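You operate a simulated robot arm through the tools that you are given. There is no shell and no other tool. Be economical: measure what you need, move in short steps, check, and stop when the job is done.

You are at the controls of a simulated robot arm. One attempt, no reset.

## Task
Set supply four's volts and limit from its two cards.
Fine: switch it on first so that the display shows them, and off again once both are set.

The check looks at the end state, three seconds after you hand in, the way a careful person would. Anything else that was tipped, shoved, dropped, spilled or broken makes it a failure.

## Robot
A 6-joint arm with a fingered hand, fixed in place. Base frame: the origin is at the foot of the arm, x ahead of it, y to its left, z up. Units: mm, rad, N and s.
With the tool pointing down near the work surface it reaches from about 260 to 680 mm from the base axis. Its first joint turns from -2.897 to 2.897 rad. Payload 4 kg.
The TCP is the grasp point between the finger pads, 26 mm short of the fingertips. In the tool frame z runs along the fingers and y along their closing line. Largest opening 148 mm; the body of the gripper starts 73 mm behind the TCP. The gripper is a hand of 3 fingers: y runs from the thumb to the fingers, the wrist lies at [0, 0, -239] in the tool frame.
Orientation is that of the tool frame in the base frame, as a unit quaternion [w, x, y, z]. With the fingers straight down and closing along the base's y, the tool's x points along the base's -x, its y along +y and its z along -z.

## Interface
- The arm moves only by the tool nudge_tool. Its argument "steps" is one flat list of numbers, 6 for each row, row after row: the shift along the tool's x, y, z in units of 300 mm (1.0 is 300 mm), then the turn, a rotation vector about the tool's x, y, z in units of 180 degrees (1.0 is 180 degrees). In form: [dx, dy, dz, rx, ry, rz, dx, dy, dz, rx, ry, rz, ...]. A call has 1 to 8 rows; each row is the pose to reach, as a shift and turn from the pose commanded when the call began, along the tool's axes at that moment. A call with a number of a shift or a turn outside -1 to 1 is refused whole. A row lasts 0.2 s, in which the tool goes at most 50 mm and 0.15 rad; a call with a longer step from one row to the next is refused whole. Where a pose cannot be reached the arm comes as near as it can. A force on the tool above 40 N (or 10 N above the force at the start of the call, whichever is more), or a blocked arm, ends the call early, and 0.2 s more pass. In this call time passes only in rows, and 0.2 s behind the last. It gives the time, the measured TCP pose, the force on the tool (base axes), the opening and the grip force at its end, in the units of the frame above (readings bear some noise), with the torque about the TCP (base axes, N m) and any sound that the robot's microphone picked up, and new pictures: "views" is both (left out), scene, wrist or none.
- Cameras (640 x 400 px; columns grow to the right, rows downward): "scene" is fixed at [50.3, 650.6, 1567.4]; the picture's right is [-1.00, -0.09, 0.00], its down [-0.04, 0.47, -0.88] and it looks along [0.08, -0.88, -0.47] (base axes); focal length 344 px, centre (320, 200). "wrist" rides on the gripper at [68, -39, -90] in the tool frame; the picture's right is [0.50, 0.87, 0.00], its down [-0.65, 0.38, -0.65] and it looks along [-0.57, 0.33, 0.76] (tool axes); focal length 222 px, centre (320, 200). There is no depth. A picture from a camera that has moved, and an enlarged one, comes with that camera's place and axes in the base frame and with its lens.
- raise_lower(by): slides the trunk up (or, below 0, down) by that many mm; the arm rides with it, the base frame stays. It gives what a move gives, with no picture.
- set_fingers(finger1, finger2, thumb_bend): sets how far each is bent, from 0 (flat) to 1 (curled in); at 0.3 the hand is open as for a grip, at 0.7 the pads meet at the TCP. One left out holds its place. A second passes; each finger stops where it meets its share of the squeeze, and holds until it gets a number again. It is the only way to open and close the hand. It gives what a move gives, with no picture; readings hold the bend of each and the force on the fingers (four entries, about 0 where the hand has none), thumb and palm.
- inspect(camera, box): a new picture of the part [left, top, right, bottom] of that camera's present view, enlarged. It takes no simulated time.
- hand_in(): hands the job in; it is judged then, once.

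Work in short steps. Places have to be worked out from the pictures, the camera data and where the tool is seen: move nearer, look again, correct. Check each grasp and each placing, and mend what went wrong. You have 120 turns and 200 pictures in all, those below and enlarged ones among them. Open the gripper and draw the arm clear of the work before you hand the job in, unless the task says otherwise; then end with one line.

The tools are called after "Emit:" as a command line: name --argument value ..., lists and objects as JSON in quotes. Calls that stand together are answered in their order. nudge_tool: Moves the arm, as the interface text tells. Its arguments: {"type":"object","properties":{"steps":{"type":"array"},"views":{"type":"string","enum":["both","scene","wrist","none"]}},"required":["steps"]} The other tools are called the same way: raise_lower (by) slides the trunk up or down; set_fingers (finger1, finger2, thumb_bend) moves the fingers one by one; inspect (camera, box) takes an enlarged picture of a part of a camera's view; hand_in () hands the job in.

At the start:

```text
clock: 0.0
position: [175.6, -363.3, 1105.1]
orientation: [0.0, 0.0, 1.0, 0.0]
force: [-0.7, 0.3, -0.4]
ft_torque: [0.02, 0.02, 0.02]
finger_gap: 148.1
gripper_force: 0.1
shape: jaw
bend: [0.3, 0.3, 0.3]
finger forces: [0.0, 0.0, 0.0, 0.0, 0.0, 0.1]
trunk travel left (down, up): [-275.0, 42.0]
```

scene: 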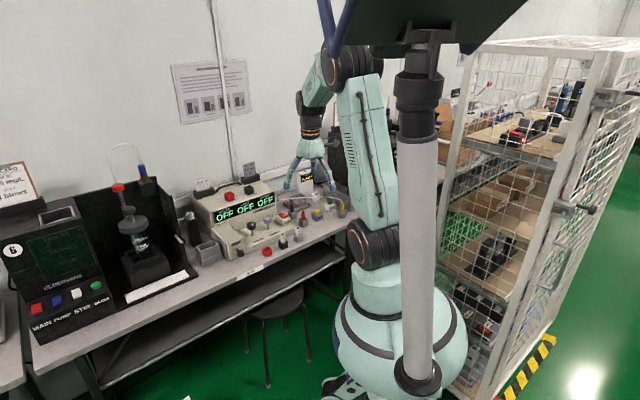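
wrist: 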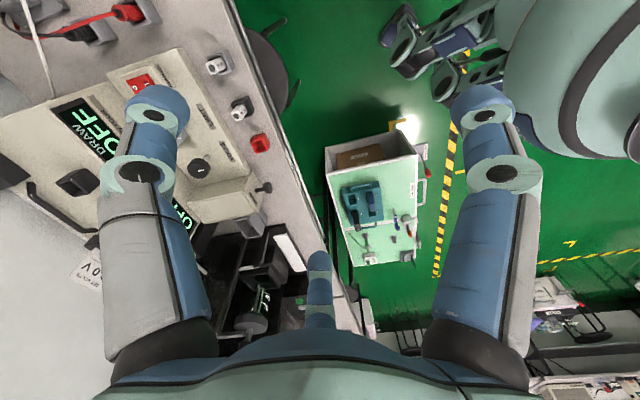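

The bench holds a supply with an "OFF OFF OFF" display at scene pixels about (235,210). I'll enlarge it and its surroundings to find supply four and the cards.

Emit:
inspect --camera "scene" --box '[180, 160, 300, 270]'

Emit:
inspect --camera "scene" --box '[270, 150, 370, 240]'

Emit:
inspect --camera "wrist" --box '[0, 0, 320, 340]'

Emit:
inspect --camera "scene" --box '[0, 130, 200, 340]'

```text
3.64 times, centred on (240, 215) of scene
camera zoom: at [50.3, 650.6, 1567.4], right [-1.0, -0.09, 0.0], down [-0.04, 0.47, -0.88], along [0.08, -0.88, -0.47], focal length 1251 px, centre (611, 146)
```

zoom: 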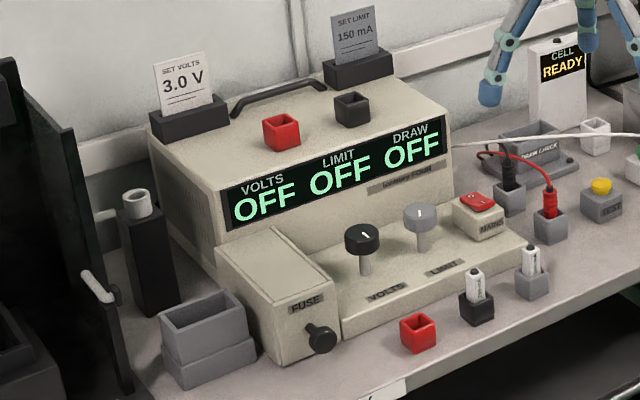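

```text
4.44 times, centred on (320, 195) of scene
camera zoom: at [50.3, 650.6, 1567.4], right [-1.0, -0.09, 0.0], down [-0.04, 0.47, -0.88], along [0.08, -0.88, -0.47], focal length 1529 px, centre (320, 222)
```

zoom: 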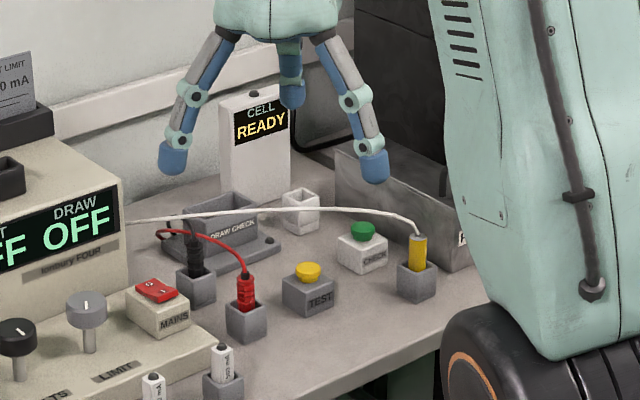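

```text
1.18 times, centred on (160, 170) of wrist
camera zoom: at [108.0, -403.2, 1194.4], right [-0.5, 0.87, 0.0], down [0.65, 0.38, 0.65], along [0.57, 0.33, -0.76], focal length 261 px, centre (508, 235)
```

zoom: 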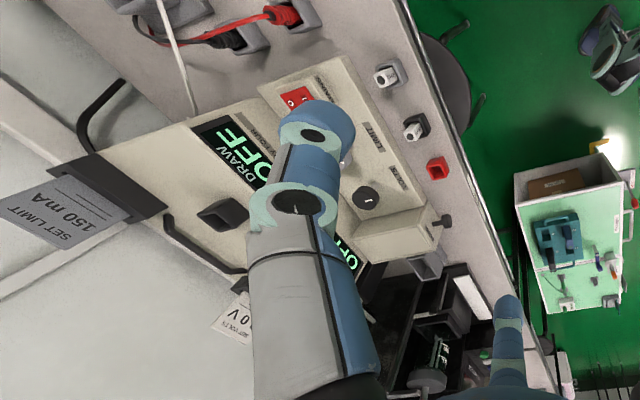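

```text
1.90 times, centred on (100, 235) of scene
camera zoom: at [50.3, 650.6, 1567.4], right [-1.0, -0.09, 0.0], down [-0.04, 0.47, -0.88], along [0.08, -0.88, -0.47], focal length 655 px, centre (739, 133)
```

zoom: 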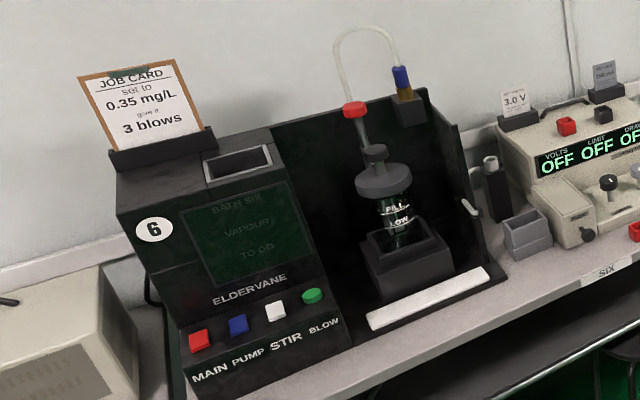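

The supply is marked FOUR; its cards read 3.0 V and 150 mA. From the two views I place the VOLTS knob at about (428,-485,832), the LIMIT knob near (376,-540,835), and the MAINS rocker near (320,-600,815). I'll move nearer and turn so the hand lines up with the panel.

Emit:
nudge_tool --steps '[-0.0833, -0.0722, 0.0333, 0, 0, 0.0433, -0.1667, -0.1444, 0.0667, 0, 0, 0.0867, -0.25, -0.2167, 0.1, 0, 0, 0.13, -0.3333, -0.2889, 0.1333, 0, 0, 0.1733, -0.4167, -0.3611, 0.1667, 0, 0, 0.2167, -0.5, -0.4333, 0.2, 0, 0, 0.26]'

```text
clock: 1.4
position: [326.8, -494.9, 1044.1]
orientation: [0.0, 0.398, 0.917, 0.001]
force: [-0.4, 0.5, -0.5]
ft_torque: [0.0, 0.01, -0.01]
finger_gap: 148.0
gripper_force: 0.1
shape: jaw
bend: [0.3, 0.3, 0.3]
finger forces: [0.0, 0.0, 0.0, 0.0, 0.0, 0.1]
trunk travel left (down, up): [-275.0, 42.0]
camera wrist: at [253.2, -472.4, 1134.7], right [0.29, 0.96, 0.0], down [0.72, -0.22, 0.65], along [0.63, -0.19, -0.76], focal length 222 px, centre (320, 200)
```

scene: 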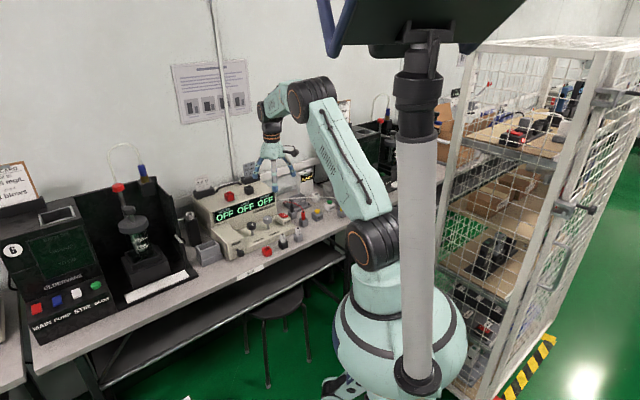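
wrist: 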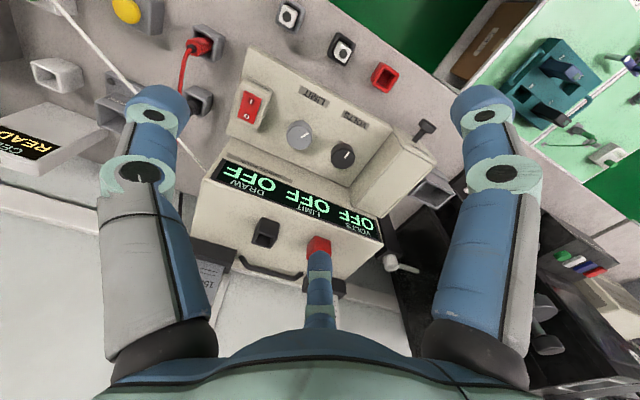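

Second look agrees: VOLTS near (425,-485), LIMIT near (377,-540), MAINS near (323,-598). I'll zoom in for details of the switch, knob pointers and the fuse area.

Emit:
inspect --camera "wrist" --box '[190, 50, 440, 210]'

Emit:
inspect --camera "scene" --box '[225, 195, 295, 255]'

```text
2.50 times, centred on (315, 130) of wrist
camera zoom: at [253.2, -472.4, 1134.7], right [0.29, 0.96, 0.0], down [0.72, -0.22, 0.65], along [0.63, -0.19, -0.76], focal length 555 px, centre (332, 375)
```

zoom: 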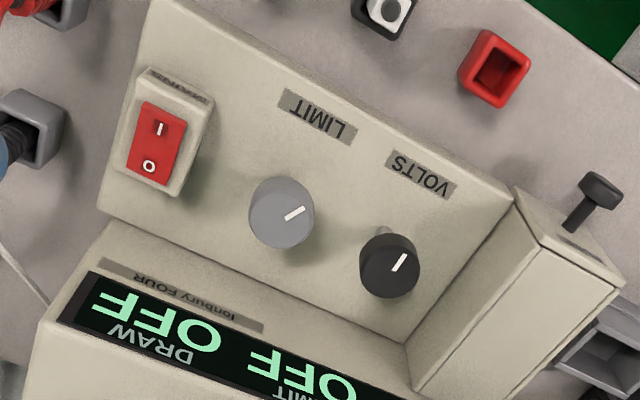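

```text
6.67 times, centred on (260, 225) of scene
camera zoom: at [50.3, 650.6, 1567.4], right [-1.0, -0.09, 0.0], down [-0.04, 0.47, -0.88], along [0.08, -0.88, -0.47], focal length 2294 px, centre (720, 33)
```

zoom: 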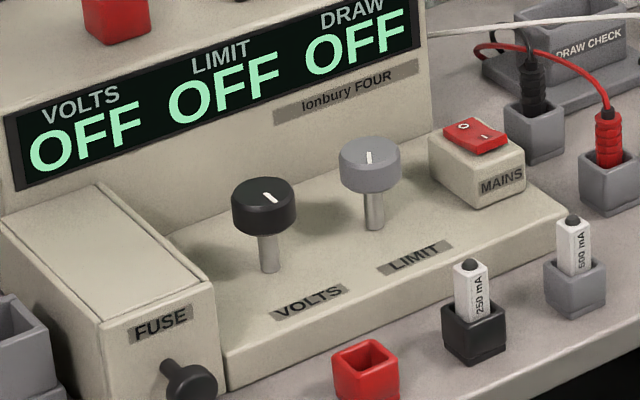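

The rocker's I side faces the robot; the knobs are vertical-axis, about 36 mm across, with tops at about z 830, 72 mm apart. I'll curl the two fingers and press the rocker's I end with the thumb, pointed outward; first I curl the fingers and turn the hand.

Emit:
set_fingers --finger1 1 --finger2 1 --thumb_bend 0.3

Emit:
nudge_tool --steps '[0, 0, 0, 0, 0, -0.0467, 0, 0, 0, 0, 0, -0.0934, 0, 0, 0, 0, 0, -0.14, 0, 0, 0, 0, 0, -0.1867, 0, 0, 0, 0, 0, -0.2334, 0, 0, 0, 0, 0, -0.28, 0, 0, 0, 0, 0, -0.3267, 0, 0, 0, 0, 0, -0.3734]' --views "none"

Emit:
nudge_tool --steps '[0, 0, 0, 0, 0, -0.04, 0, 0, 0, 0, 0, -0.08, 0, 0, 0, 0, 0, -0.12, 0, 0, 0, 0, 0, -0.16]'

```text
clock: 2.4
position: [325.8, -494.0, 1045.7]
orientation: [0.001, 0.397, 0.918, 0.0]
force: [-0.3, -0.6, 0.9]
ft_torque: [0.0, -0.01, 0.06]
finger_gap: 63.4
gripper_force: 0.0
shape: fingers
bend: [0.77, 0.77, 0.3]
finger forces: [0.0, 0.1, 0.0, 0.0, 0.0, 0.0]
trunk travel left (down, up): [-275.0, 42.0]
```

```text
clock: 4.2
position: [324.1, -494.3, 1044.0]
orientation: [0.0, -0.179, 0.984, 0.0]
force: [-0.2, -0.7, 0.1]
ft_torque: [0.02, 0.0, 0.01]
finger_gap: 63.5
gripper_force: 0.1
shape: fingers
bend: [0.78, 0.78, 0.3]
finger forces: [0.0, 0.0, 0.0, 0.0, 0.0, 0.0]
trunk travel left (down, up): [-275.0, 42.0]
```

```text
clock: 5.2
position: [407.4, -389.3, 1019.8]
orientation: [-0.051, -0.364, 0.929, -0.034]
force: [0.6, 1.6, 0.5]
ft_torque: [-0.11, 0.04, 0.03]
finger_gap: 63.1
gripper_force: 0.0
shape: fingers
bend: [0.79, 0.79, 0.3]
finger forces: [0.1, 0.1, 0.0, 0.0, 0.1, 0.0]
out of reach, approached as far as the arm can: row 1, 2, 3, 4
trunk travel left (down, up): [-275.0, 42.0]
camera wrist: at [391.8, -453.8, 1119.4], right [-0.95, 0.3, 0.04], down [0.27, 0.78, 0.56], along [0.14, 0.54, -0.83], focal length 222 px, centre (320, 200)
```

scene: 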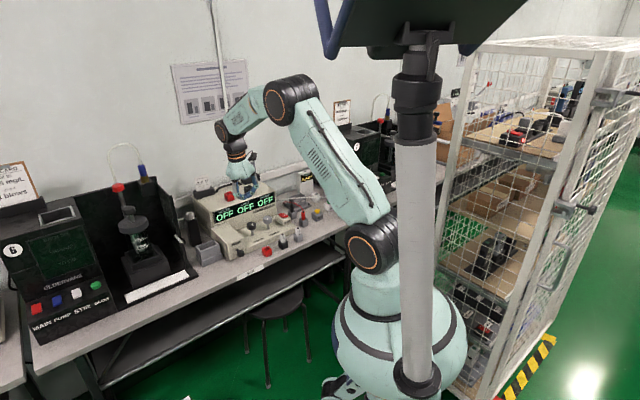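
wrist: 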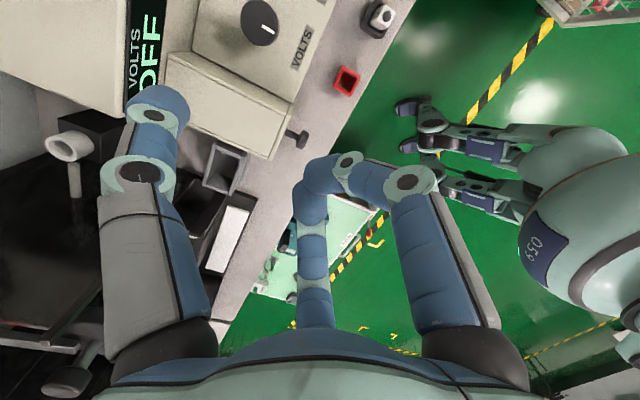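

The wrist reached its turn limit (tool yaw about 205°) and the arm deviated. I'll turn back to about yaw 195° and check the pose.

Emit:
nudge_tool --steps '[0, 0, 0, 0, 0, 0.04, 0, 0, 0, 0, 0, 0.08, 0, 0, 0, 0, 0, 0.12, 0, 0, 0, 0, 0, 0.16, 0, 0, 0, 0, 0, 0.19]'

```text
clock: 6.4
position: [404.7, -392.7, 1018.2]
orientation: [-0.037, -0.073, 0.996, -0.046]
force: [-0.3, 0.0, -0.4]
ft_torque: [0.0, -0.01, -0.01]
finger_gap: 63.3
gripper_force: 0.1
shape: fingers
bend: [0.79, 0.79, 0.3]
finger forces: [0.1, 0.1, 0.1, 0.0, 0.0, 0.0]
trunk travel left (down, up): [-275.0, 42.0]
camera wrist: at [351.4, -432.8, 1116.2], right [-0.62, 0.78, -0.03], down [0.64, 0.53, 0.56], along [0.46, 0.33, -0.83], focal length 222 px, centre (320, 200)
```

scene: 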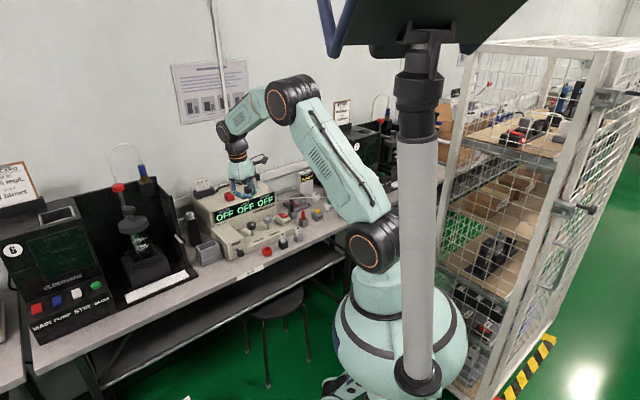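
wrist: 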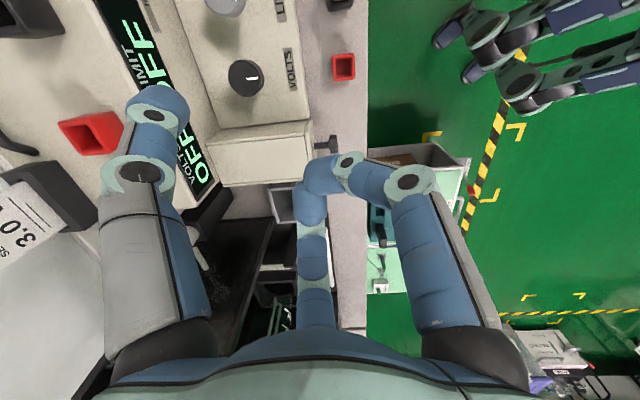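

The pose is slightly tilted. I'll level it and move to about (300,-500,960) with the thumb pointing toward the mains rocker.

Emit:
nudge_tool --steps '[0.095, -0.071, 0.0625, -0.0069, -0.0064, -0.0025, 0.19, -0.1415, 0.125, -0.0138, -0.0128, -0.005, 0.286, -0.212, 0.1875, -0.0206, -0.0192, -0.0075, 0.381, -0.283, 0.25, -0.0275, -0.0256, -0.01]'

```text
clock: 7.4
position: [299.2, -501.0, 957.4]
orientation: [-0.001, -0.09, 0.996, 0.001]
force: [0.1, -0.6, -1.3]
ft_torque: [-0.01, -0.02, -0.03]
finger_gap: 63.5
gripper_force: 0.2
shape: fingers
bend: [0.79, 0.8, 0.3]
finger forces: [0.0, 0.0, 0.0, 0.1, 0.0, 0.1]
trunk travel left (down, up): [-275.0, 42.0]
camera wrist: at [241.4, -552.1, 1047.9], right [-0.65, 0.76, 0.0], down [0.58, 0.49, 0.65], along [0.5, 0.43, -0.76], focal length 222 px, centre (320, 200)
```

scene: 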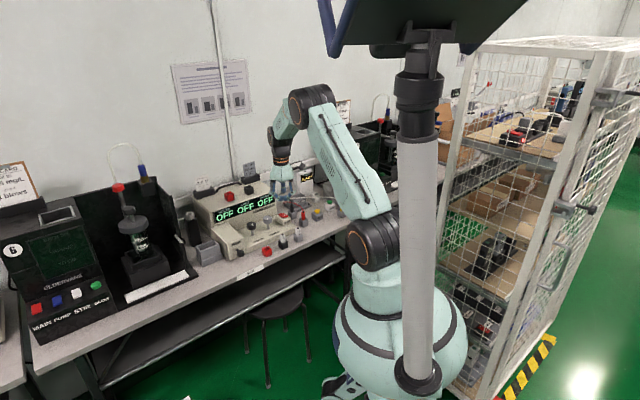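
wrist: 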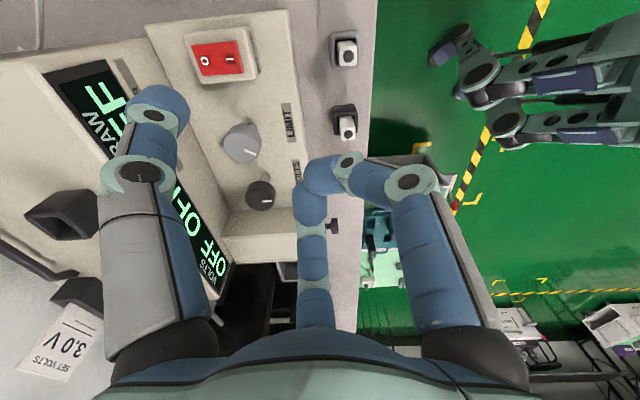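

Level at yaw 190°, the thumb tip projects to about (316,-592), right over the rocker's I end (about (320,-591,812)). Curled fingers should clear the fuses (tops about 808). I'll descend 75 mm and look.

Emit:
nudge_tool --steps '[0, 0, 0.1, 0, 0, 0, 0, 0, 0.2, 0, 0, 0, 0, 0, 0.25, 0, 0, 0]'

Emit:
inspect --camera "scene" --box '[240, 160, 330, 240]'

Emit:
inspect --camera "wrist" --box '[80, 0, 400, 200]'

```text
clock: 8.2
position: [300.7, -500.5, 884.4]
orientation: [-0.002, -0.09, 0.996, 0.002]
force: [-0.1, -0.7, -0.6]
ft_torque: [-0.02, 0.01, -0.02]
finger_gap: 63.2
gripper_force: 0.1
shape: fingers
bend: [0.8, 0.8, 0.3]
finger forces: [0.0, 0.0, 0.1, 0.1, 0.0, 0.0]
trunk travel left (down, up): [-275.0, 42.0]
camera wrist: at [242.5, -551.4, 974.1], right [-0.65, 0.76, 0.0], down [0.58, 0.49, 0.65], along [0.5, 0.42, -0.76], focal length 222 px, centre (320, 200)
```

scene: 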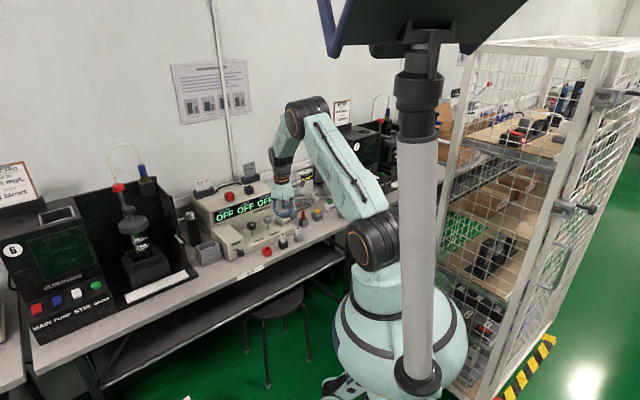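
wrist: 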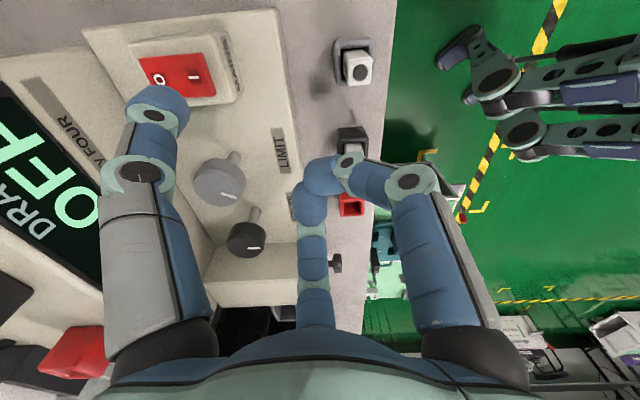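

```text
5.00 times, centred on (285, 200) of scene
camera zoom: at [50.3, 650.6, 1567.4], right [-1.0, -0.09, 0.0], down [-0.04, 0.47, -0.88], along [0.08, -0.88, -0.47], focal length 1720 px, centre (495, 200)
```

zoom: 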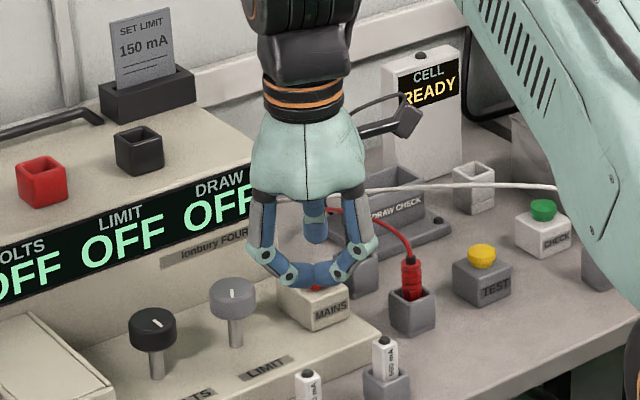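

```text
2.00 times, centred on (240, 100) of wrist
camera zoom: at [242.5, -551.4, 974.1], right [-0.65, 0.76, 0.0], down [0.58, 0.49, 0.65], along [0.5, 0.42, -0.76], focal length 444 px, centre (480, 400)
```

zoom: 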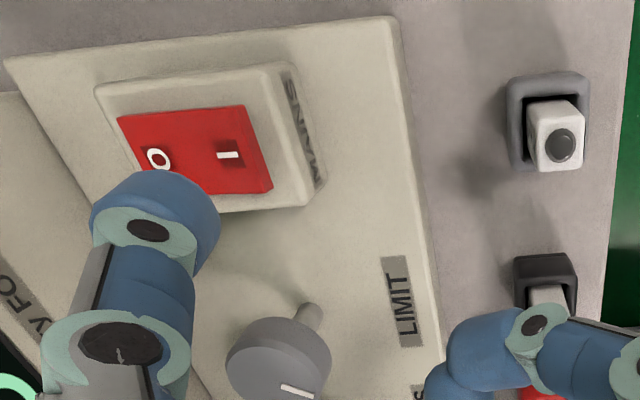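

The thumb's tip centre is about 85 mm out from the TCP, so it stands at about (316,-584), near the rocker's I edge; the I mark is at (321,-592). I'll shift 5 mm outward and come down slowly to press.

Emit:
nudge_tool --steps '[-0.007, -0.018, 0.05, 0, 0, 0, -0.007, -0.018, 0.09, 0, 0, 0, -0.007, -0.018, 0.11, 0, 0, 0, -0.007, -0.018, 0.125, 0, 0, 0]'

Emit:
inspect --camera "wrist" --box '[0, 0, 320, 200]'

```text
clock: 9.2
position: [303.4, -503.9, 846.4]
orientation: [-0.002, -0.09, 0.996, 0.002]
force: [0.0, -0.1, -0.1]
ft_torque: [0.01, -0.03, 0.02]
finger_gap: 63.7
gripper_force: 0.1
shape: fingers
bend: [0.8, 0.8, 0.3]
finger forces: [0.0, 0.0, 0.0, 0.1, 0.0, 0.1]
trunk travel left (down, up): [-275.0, 42.0]
camera wrist: at [244.5, -555.6, 937.0], right [-0.65, 0.76, 0.0], down [0.58, 0.49, 0.65], along [0.5, 0.42, -0.76], focal length 222 px, centre (320, 200)
```

scene: 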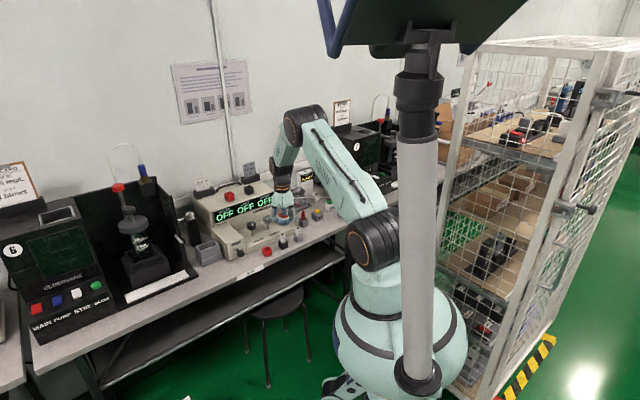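
wrist: 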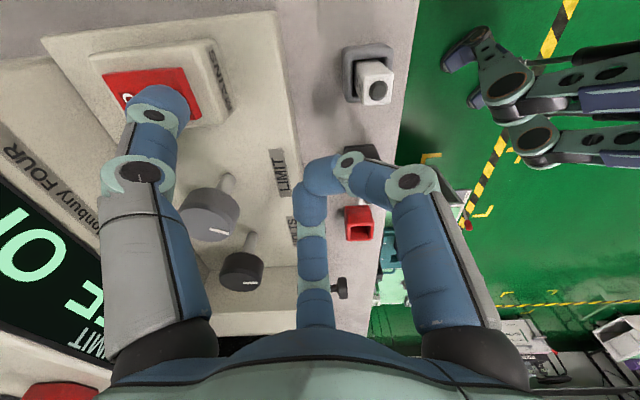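

```text
2.00 times, centred on (160, 100) of wrist
camera zoom: at [244.5, -555.6, 937.0], right [-0.65, 0.76, 0.0], down [0.58, 0.49, 0.65], along [0.5, 0.42, -0.76], focal length 444 px, centre (640, 400)
```

zoom: 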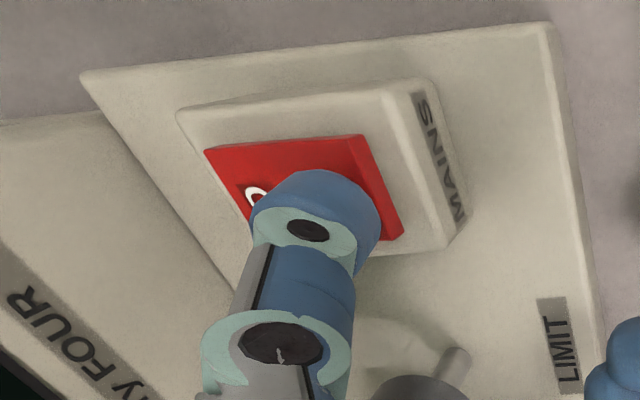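

The thumb tip sits over the I end, still without contact. I press on downward in small steps.

Emit:
nudge_tool --steps '[0, 0, 0.015, 0, 0, 0, 0, 0, 0.03, 0, 0, 0, 0, 0, 0.04, 0, 0, 0]'

Emit:
inspect --camera "wrist" --box '[0, 0, 320, 200]'

```text
clock: 10.0
position: [301.4, -503.4, 839.0]
orientation: [0.0, -0.09, 0.996, -0.002]
force: [-9.4, 13.5, 35.8]
ft_torque: [-2.89, -0.52, -0.56]
finger_gap: 66.2
gripper_force: 18.6
shape: fingers
bend: [0.83, 0.83, 0.28]
finger forces: [0.1, 0.0, 0.0, 0.0, 37.7, 0.0]
trunk travel left (down, up): [-275.0, 42.0]
heard: click
camera wrist: at [244.0, -553.7, 930.2], right [-0.65, 0.76, 0.0], down [0.58, 0.49, 0.65], along [0.5, 0.42, -0.76], focal length 222 px, centre (320, 200)
```

scene: 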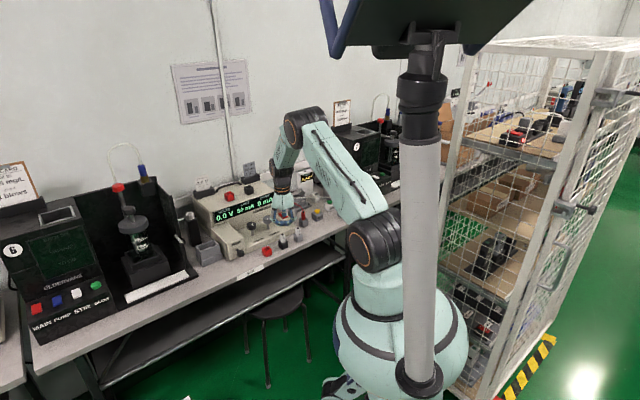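
wrist: 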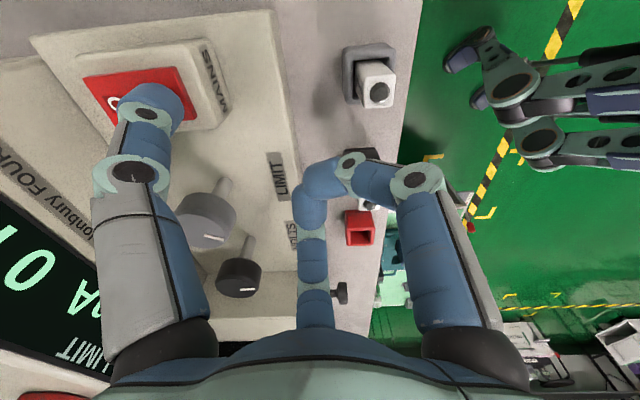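

```text
2.00 times, centred on (160, 100) of wrist
camera zoom: at [244.0, -553.7, 930.2], right [-0.65, 0.76, 0.0], down [0.58, 0.49, 0.65], along [0.5, 0.42, -0.76], focal length 444 px, centre (640, 400)
```

zoom: 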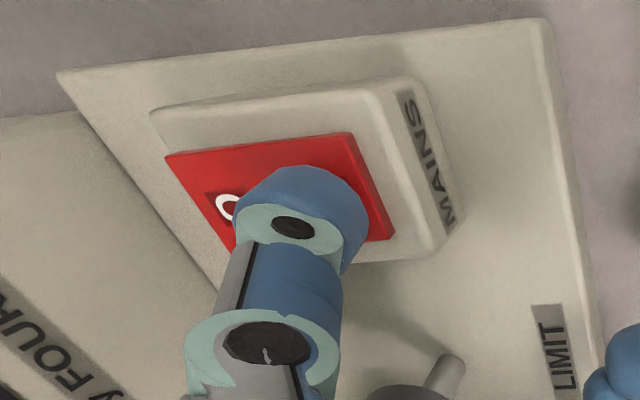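

Click, and the display is lit. I retreat straight up and read the display.

Emit:
nudge_tool --steps '[0, 0, -0.1, 0, 0, 0, 0, 0, -0.25, 0, 0, 0, 0, 0, -0.38, 0, 0, 0]'

Emit:
inspect --camera "scene" --box '[190, 160, 310, 260]'

```text
clock: 10.8
position: [303.7, -503.9, 951.7]
orientation: [-0.002, -0.09, 0.996, 0.002]
force: [-0.7, 0.2, 0.0]
ft_torque: [-0.02, 0.01, 0.03]
finger_gap: 67.3
gripper_force: 0.1
shape: fingers
bend: [0.92, 0.92, 0.3]
finger forces: [0.1, 0.0, 0.1, 0.0, 0.0, 0.1]
trunk travel left (down, up): [-275.0, 42.0]
camera wrist: at [245.3, -555.0, 1040.1], right [-0.65, 0.76, 0.0], down [0.58, 0.49, 0.65], along [0.5, 0.42, -0.76], focal length 222 px, centre (320, 200)
```

scene: 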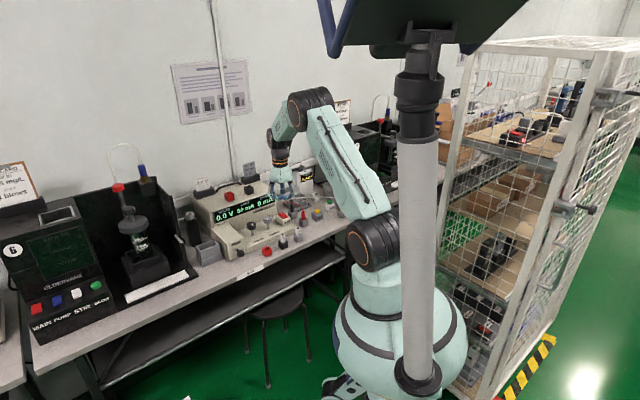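
wrist: 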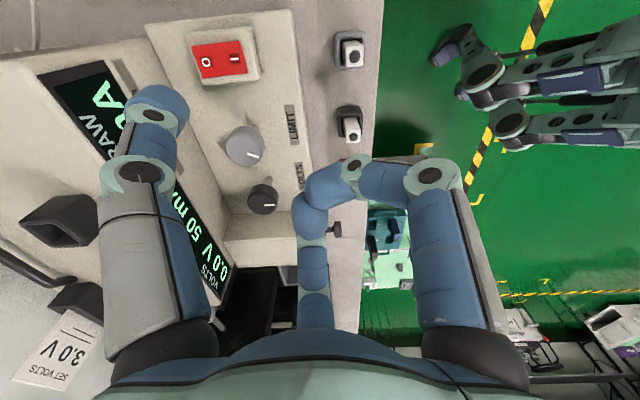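

```text
4.00 times, centred on (250, 210) of scene
camera zoom: at [50.3, 650.6, 1567.4], right [-1.0, -0.09, 0.0], down [-0.04, 0.47, -0.88], along [0.08, -0.88, -0.47], focal length 1376 px, centre (600, 160)
```

zoom: 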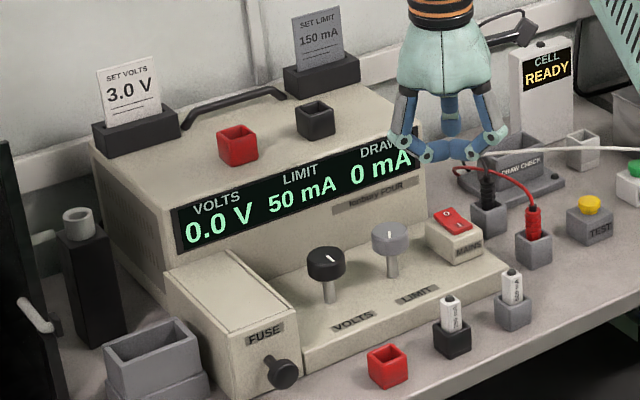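

Display reads 0.0 V, 50 mA limit; targets are 3.0 V and 150 mA. The hand is a tripod (fingers 120° apart), good for gripping a knob; I half-close it and move above the LIMIT knob at about (378,-542).

Emit:
set_fingers --finger1 0.5 --finger2 0.5 --thumb_bend 0.5

Emit:
nudge_tool --steps '[-0.074, -0.056, 0.04, 0, 0, 0.028, -0.147, -0.113, 0.08, 0, 0, 0.056, -0.221, -0.169, 0.123, 0, 0, 0.083]'

Emit:
inspect --camera "wrist" --box '[160, 50, 480, 250]'

Emit:
inspect --camera "scene" --box '[220, 160, 310, 240]'

```text
clock: 11.8
position: [304.9, -504.6, 948.4]
orientation: [-0.003, -0.09, 0.996, 0.003]
force: [0.3, -0.2, -0.8]
ft_torque: [0.0, 0.01, 0.01]
finger_gap: 62.2
gripper_force: 0.0
shape: fingers
bend: [0.5, 0.5, 0.5]
finger forces: [0.0, 0.0, 0.0, 0.1, 0.0, 0.0]
trunk travel left (down, up): [-275.0, 42.0]
```

```text
clock: 12.6
position: [381.1, -545.4, 912.3]
orientation: [-0.002, 0.04, 0.999, 0.0]
force: [-0.2, 0.3, -0.4]
ft_torque: [-0.01, 0.01, 0.0]
finger_gap: 61.9
gripper_force: 0.0
shape: fingers
bend: [0.5, 0.5, 0.5]
finger forces: [0.0, 0.0, 0.0, 0.1, 0.1, 0.0]
trunk travel left (down, up): [-275.0, 42.0]
camera wrist: at [310.7, -579.7, 1002.3], right [-0.43, 0.9, 0.0], down [0.69, 0.32, 0.65], along [0.59, 0.28, -0.76], focal length 222 px, centre (320, 200)
```

scene: 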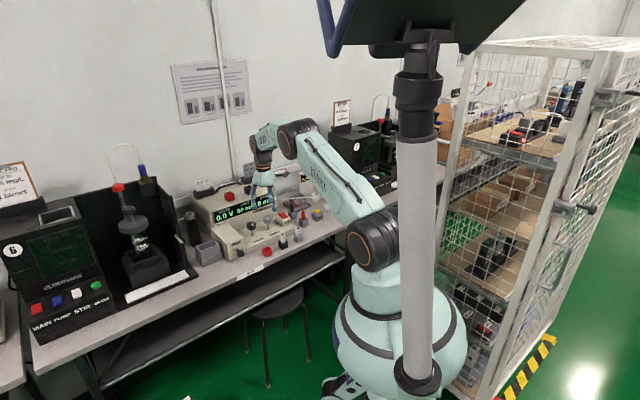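
wrist: 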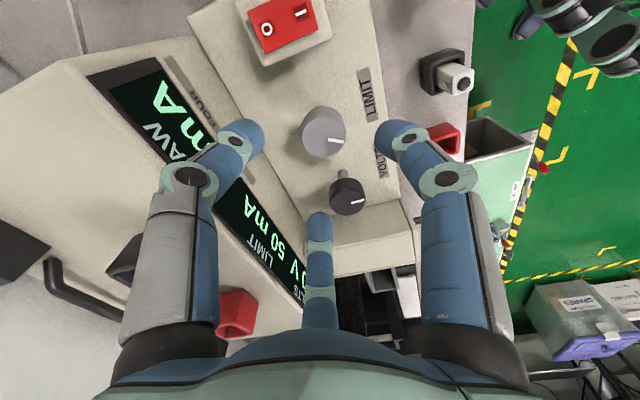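

```text
2.00 times, centred on (320, 150) of wrist
camera zoom: at [310.7, -579.7, 1002.3], right [-0.43, 0.9, 0.0], down [0.69, 0.32, 0.65], along [0.59, 0.28, -0.76], focal length 444 px, centre (320, 300)
```

zoom: 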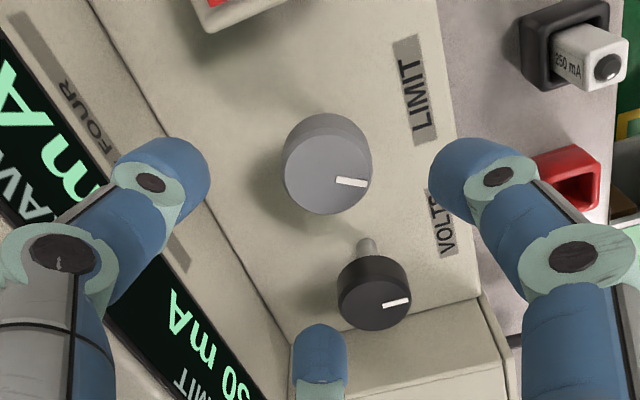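

```text
5.00 times, centred on (265, 200) of scene
camera zoom: at [50.3, 650.6, 1567.4], right [-1.0, -0.09, 0.0], down [-0.04, 0.47, -0.88], along [0.08, -0.88, -0.47], focal length 1720 px, centre (595, 200)
```

zoom: 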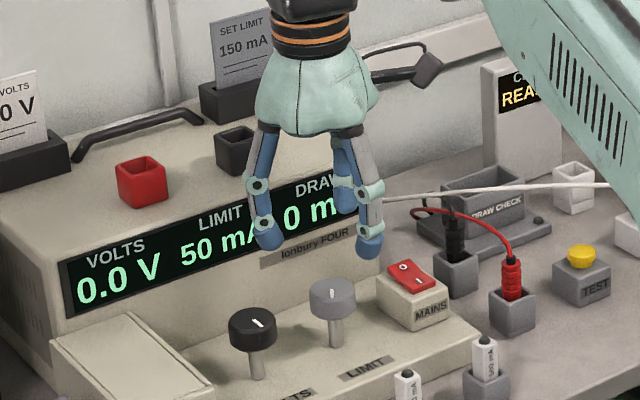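

Knob top is at about (379.5,-543), VOLTS at (430,-491). I'll correct 3 mm, turn 9° more for clearance to the VOLTS knob, and descend so the tips straddle the LIMIT knob.

Emit:
nudge_tool --steps '[0.0057, 0.008, 0.06, 0, 0, 0.025, 0.0057, 0.008, 0.12, 0, 0, 0.05, 0.0057, 0.008, 0.16, 0, 0, 0.05]'

Emit:
inspect --camera "wrist" --box '[160, 50, 480, 250]'

```text
clock: 13.4
position: [375.8, -540.9, 862.4]
orientation: [-0.004, 0.12, 0.993, 0.001]
force: [1.2, -0.4, 0.4]
ft_torque: [0.02, 0.0, -0.02]
finger_gap: 61.7
gripper_force: 0.0
shape: fingers
bend: [0.5, 0.5, 0.5]
finger forces: [0.0, 0.0, 0.0, 0.0, 0.1, 0.0]
trunk travel left (down, up): [-275.0, 42.0]
camera wrist: at [302.3, -563.8, 953.2], right [-0.28, 0.96, 0.0], down [0.73, 0.21, 0.65], along [0.62, 0.19, -0.76], focal length 222 px, centre (320, 200)
```

scene: 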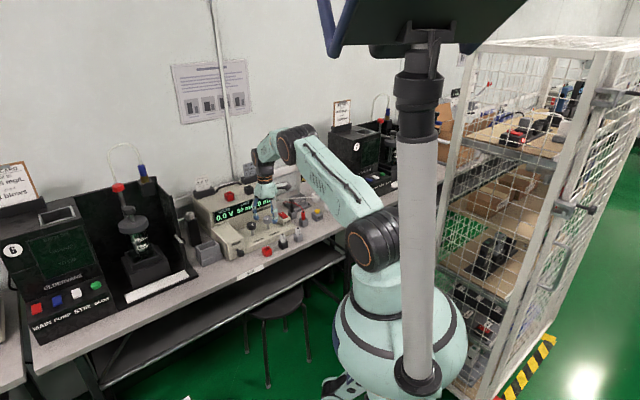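
wrist: 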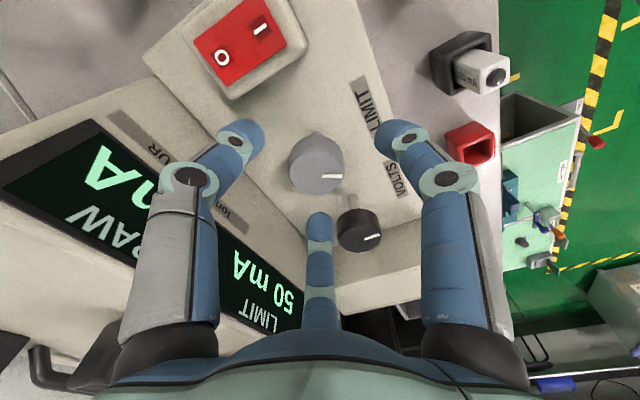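

```text
2.00 times, centred on (320, 150) of wrist
camera zoom: at [302.3, -563.8, 953.2], right [-0.28, 0.96, 0.0], down [0.73, 0.21, 0.65], along [0.62, 0.19, -0.76], focal length 444 px, centre (320, 300)
```

zoom: 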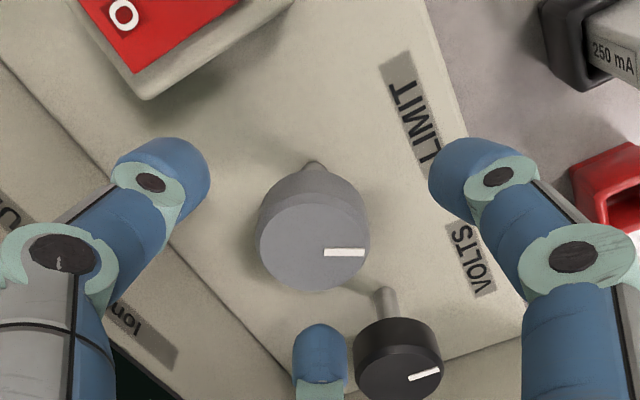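

The far finger is near the VOLTS knob, so I'll close slightly to 0.53, turn 9° more, and shift 3 mm in base +x before the final descent.

Emit:
set_fingers --finger1 0.53 --finger2 0.53 --thumb_bend 0.53

Emit:
nudge_tool --steps '[-0.01, 0.0, 0, 0, 0, 0.025, -0.01, 0.0, 0.02, 0, 0, 0.05, -0.01, 0, 0.04, 0, 0, 0.05]' --views "wrist"

Emit:
inspect --camera "wrist" --box '[160, 50, 480, 250]'

```text
clock: 14.4
position: [374.6, -540.8, 863.5]
orientation: [-0.002, 0.119, 0.993, 0.001]
force: [0.0, 0.4, -0.6]
ft_torque: [0.0, -0.02, 0.02]
finger_gap: 52.6
gripper_force: 0.1
shape: fingers
bend: [0.53, 0.53, 0.53]
finger forces: [0.0, 0.0, 0.0, 0.0, 0.0, 0.0]
trunk travel left (down, up): [-275.0, 42.0]
```

```text
clock: 15.2
position: [378.6, -541.0, 850.5]
orientation: [-0.002, 0.197, 0.98, 0.0]
force: [-0.4, -0.6, 0.5]
ft_torque: [-0.01, 0.02, -0.02]
finger_gap: 52.9
gripper_force: 0.0
shape: fingers
bend: [0.53, 0.53, 0.53]
finger forces: [0.0, 0.0, 0.1, 0.1, 0.0, 0.0]
trunk travel left (down, up): [-275.0, 42.0]
camera wrist: at [302.6, -551.1, 941.5], right [-0.13, 0.99, 0.0], down [0.75, 0.1, 0.65], along [0.65, 0.08, -0.76], focal length 222 px, centre (320, 200)
```

wrist: 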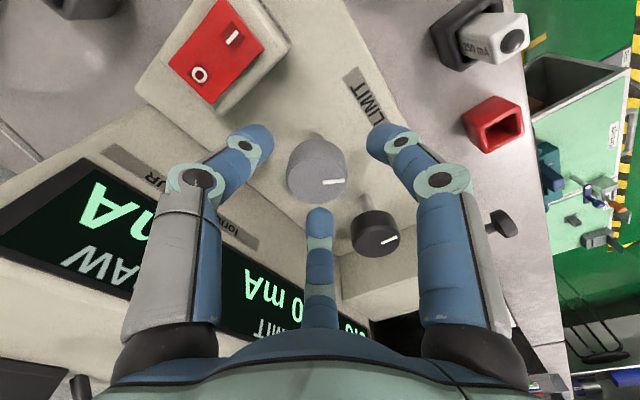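

```text
2.00 times, centred on (320, 150) of wrist
camera zoom: at [302.6, -551.1, 941.5], right [-0.13, 0.99, 0.0], down [0.75, 0.1, 0.65], along [0.65, 0.08, -0.76], focal length 444 px, centre (320, 300)
```

zoom: 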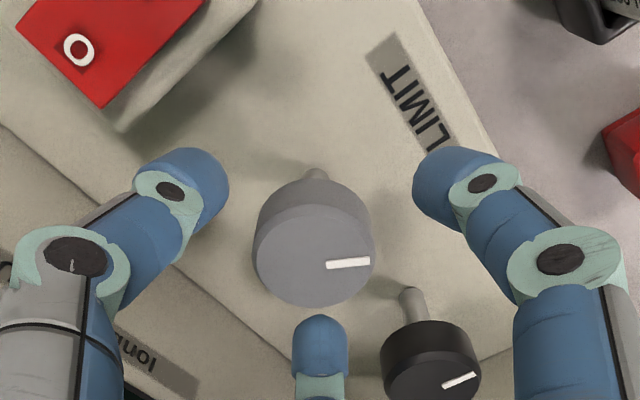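

The knob is centred to within 2 mm. Final descent 20 mm, then grip lightly.

Emit:
nudge_tool --steps '[0.002, -0.005, 0.03, 0, 0, 0, 0.002, -0.005, 0.065, 0, 0, 0]' --views "wrist"

Emit:
set_fingers --finger1 0.7 --finger2 0.7 --thumb_bend 0.7

Emit:
inspect --camera "wrist" --box '[80, 50, 560, 350]'

Emit:
inspect --camera "scene" --box '[210, 170, 310, 250]'

```text
clock: 15.8
position: [377.9, -541.8, 831.8]
orientation: [-0.002, 0.196, 0.981, 0.002]
force: [0.1, 0.4, 0.0]
ft_torque: [-0.02, 0.02, -0.01]
finger_gap: 52.5
gripper_force: 0.0
shape: fingers
bend: [0.53, 0.53, 0.53]
finger forces: [0.0, 0.1, 0.0, 0.0, 0.0, 0.0]
trunk travel left (down, up): [-275.0, 42.0]
camera wrist: at [301.3, -552.5, 922.3], right [-0.13, 0.99, 0.0], down [0.75, 0.1, 0.65], along [0.65, 0.09, -0.76], focal length 222 px, centre (320, 200)
```

wrist: 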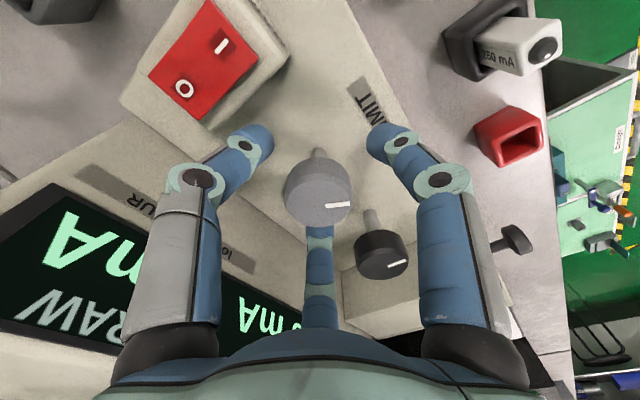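

```text
clock: 16.8
position: [377.4, -542.4, 831.0]
orientation: [-0.003, 0.196, 0.981, 0.001]
force: [-2.2, -4.1, -5.7]
ft_torque: [-0.09, 0.03, 0.01]
finger_gap: 23.1
gripper_force: 12.0
shape: fingers
bend: [0.62, 0.6, 0.64]
finger forces: [6.4, 7.5, 0.1, 0.1, 11.3, 0.1]
trunk travel left (down, up): [-275.0, 42.0]
```

```text
1.33 times, centred on (320, 200) of wrist
camera zoom: at [301.3, -553.1, 922.0], right [-0.13, 0.99, 0.0], down [0.75, 0.09, 0.65], along [0.65, 0.09, -0.76], focal length 296 px, centre (320, 200)
```

zoom: 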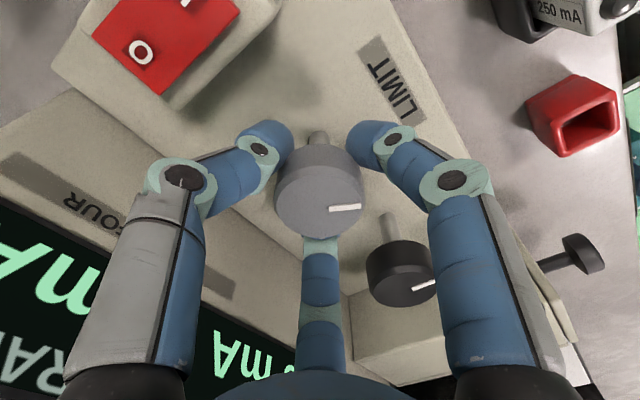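

```text
5.00 times, centred on (260, 210) of scene
camera zoom: at [50.3, 650.6, 1567.4], right [-1.0, -0.09, 0.0], down [-0.04, 0.47, -0.88], along [0.08, -0.88, -0.47], focal length 1720 px, centre (620, 150)
```

zoom: 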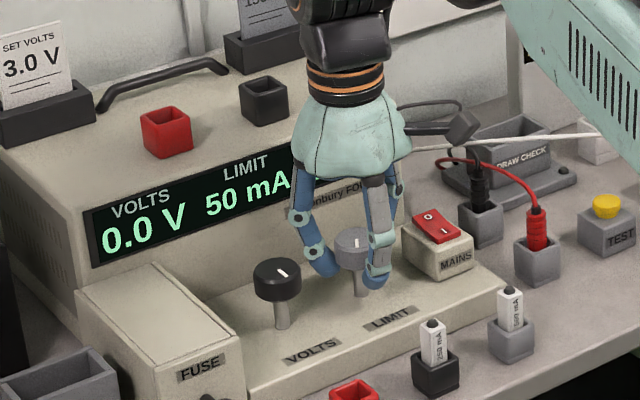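

The three fingers hold the knob (6–11 N). I'll turn it clockwise 29° and read the display.

Emit:
nudge_tool --steps '[0, 0, 0, 0, 0, 0.04, 0, 0, 0, 0, 0, 0.08, 0, 0, 0, 0, 0, 0.12, 0, 0, 0, 0, 0, 0.16]' --views "none"

Emit:
inspect --camera "scene" --box '[210, 170, 310, 250]'

Emit:
inspect --camera "wrist" --box '[80, 50, 560, 350]'

```text
clock: 17.8
position: [377.6, -542.6, 831.6]
orientation: [-0.002, 0.435, 0.9, 0.001]
force: [-1.7, 0.4, -7.8]
ft_torque: [0.02, 0.05, 0.0]
finger_gap: 23.2
gripper_force: 11.9
shape: fingers
bend: [0.62, 0.6, 0.64]
finger forces: [7.1, 7.4, 0.0, 0.1, 10.1, 0.0]
trunk travel left (down, up): [-275.0, 42.0]
```

```text
5.00 times, centred on (260, 210) of scene
camera zoom: at [50.3, 650.6, 1567.4], right [-1.0, -0.09, 0.0], down [-0.04, 0.47, -0.88], along [0.08, -0.88, -0.47], focal length 1720 px, centre (620, 150)
```

zoom: 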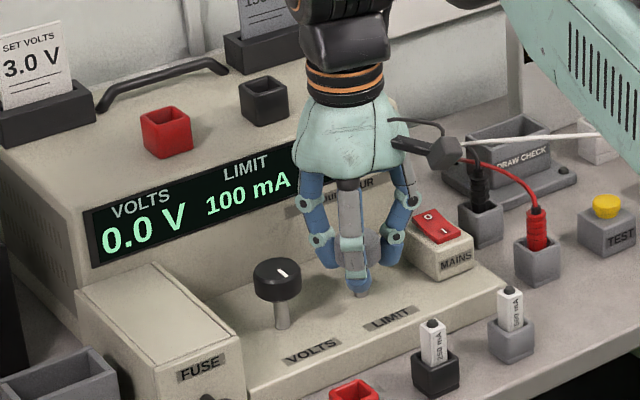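

```text
1.33 times, centred on (320, 200) of wrist
camera zoom: at [306.4, -513.9, 922.3], right [0.37, 0.93, 0.0], down [0.71, -0.28, 0.65], along [0.6, -0.24, -0.76], focal length 296 px, centre (320, 200)
```

zoom: 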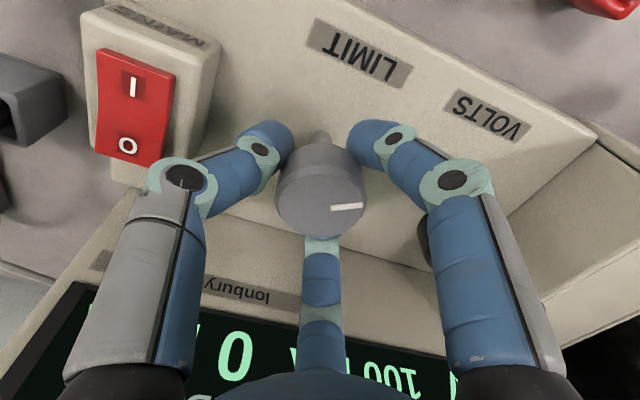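

29° gave 100 mA. I turn another 22° and check.

Emit:
nudge_tool --steps '[0, 0, 0, 0, 0, 0.04, 0, 0, 0, 0, 0, 0.08, 0, 0, 0, 0, 0, 0.12]' --views "none"

Emit:
inspect --camera "scene" --box '[210, 170, 310, 250]'

```text
clock: 18.6
position: [378.2, -541.4, 832.1]
orientation: [-0.003, 0.596, 0.803, 0.0]
force: [-1.2, 3.4, -10.1]
ft_torque: [0.06, 0.03, -0.02]
finger_gap: 23.5
gripper_force: 12.6
shape: fingers
bend: [0.62, 0.6, 0.64]
finger forces: [7.4, 7.8, 0.1, 0.0, 10.1, 0.0]
trunk travel left (down, up): [-275.0, 42.0]
```

```text
5.00 times, centred on (260, 210) of scene
camera zoom: at [50.3, 650.6, 1567.4], right [-1.0, -0.09, 0.0], down [-0.04, 0.47, -0.88], along [0.08, -0.88, -0.47], focal length 1720 px, centre (620, 150)
```

zoom: 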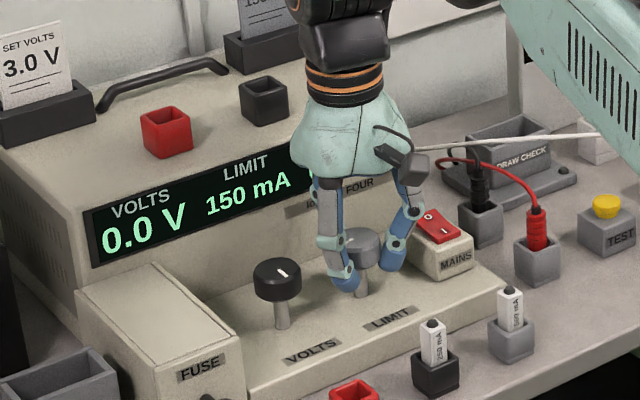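

It reads 150 mA. I open the fingers to 0.53 and rise clear, then confirm it stays.

Emit:
set_fingers --finger1 0.53 --finger2 0.53 --thumb_bend 0.53

Emit:
nudge_tool --steps '[0, 0, -0.05, 0, 0, 0, 0, 0, -0.15, 0, 0, 0, 0, 0, -0.27, 0, 0, 0]' --views "wrist"

Emit:
inspect --camera "scene" --box '[210, 170, 310, 250]'

```text
clock: 19.6
position: [377.2, -540.6, 832.6]
orientation: [-0.001, 0.595, 0.804, -0.001]
force: [0.3, -0.4, -0.2]
ft_torque: [-0.01, -0.01, 0.0]
finger_gap: 51.6
gripper_force: 0.0
shape: fingers
bend: [0.53, 0.53, 0.53]
finger forces: [0.0, 0.0, 0.1, 0.0, 0.0, 0.0]
trunk travel left (down, up): [-275.0, 42.0]
```

```text
clock: 20.4
position: [377.7, -540.2, 914.6]
orientation: [-0.003, 0.595, 0.804, 0.0]
force: [0.7, -0.4, 0.1]
ft_torque: [-0.05, -0.01, 0.01]
finger_gap: 51.8
gripper_force: 0.0
shape: fingers
bend: [0.53, 0.53, 0.53]
finger forces: [0.1, 0.1, 0.0, 0.0, 0.0, 0.0]
trunk travel left (down, up): [-275.0, 42.0]
camera wrist: at [321.5, -487.3, 1004.8], right [0.68, 0.73, 0.0], down [0.56, -0.52, 0.65], along [0.48, -0.44, -0.76], focal length 222 px, centre (320, 200)
```

wrist: 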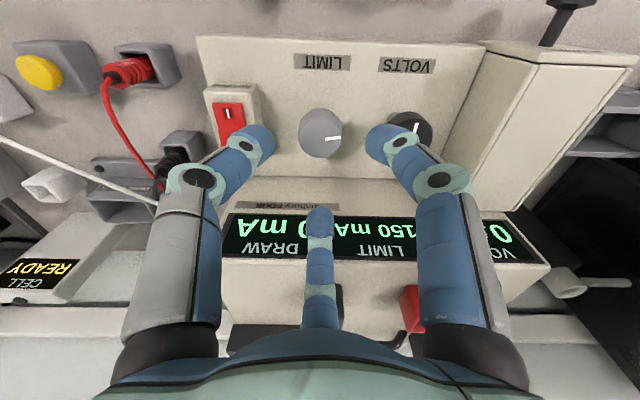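

```text
5.00 times, centred on (260, 210) of scene
camera zoom: at [50.3, 650.6, 1567.4], right [-1.0, -0.09, 0.0], down [-0.04, 0.47, -0.88], along [0.08, -0.88, -0.47], focal length 1720 px, centre (620, 150)
```

zoom: 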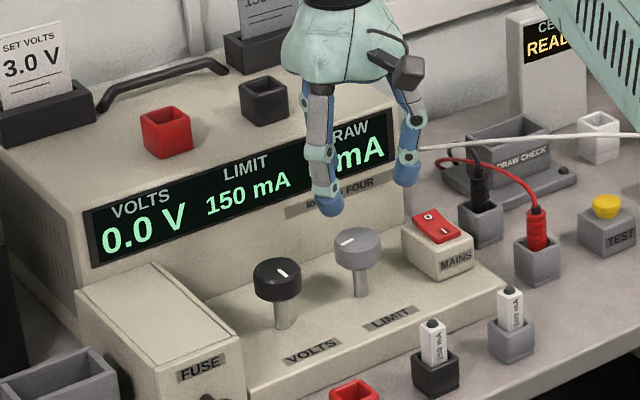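

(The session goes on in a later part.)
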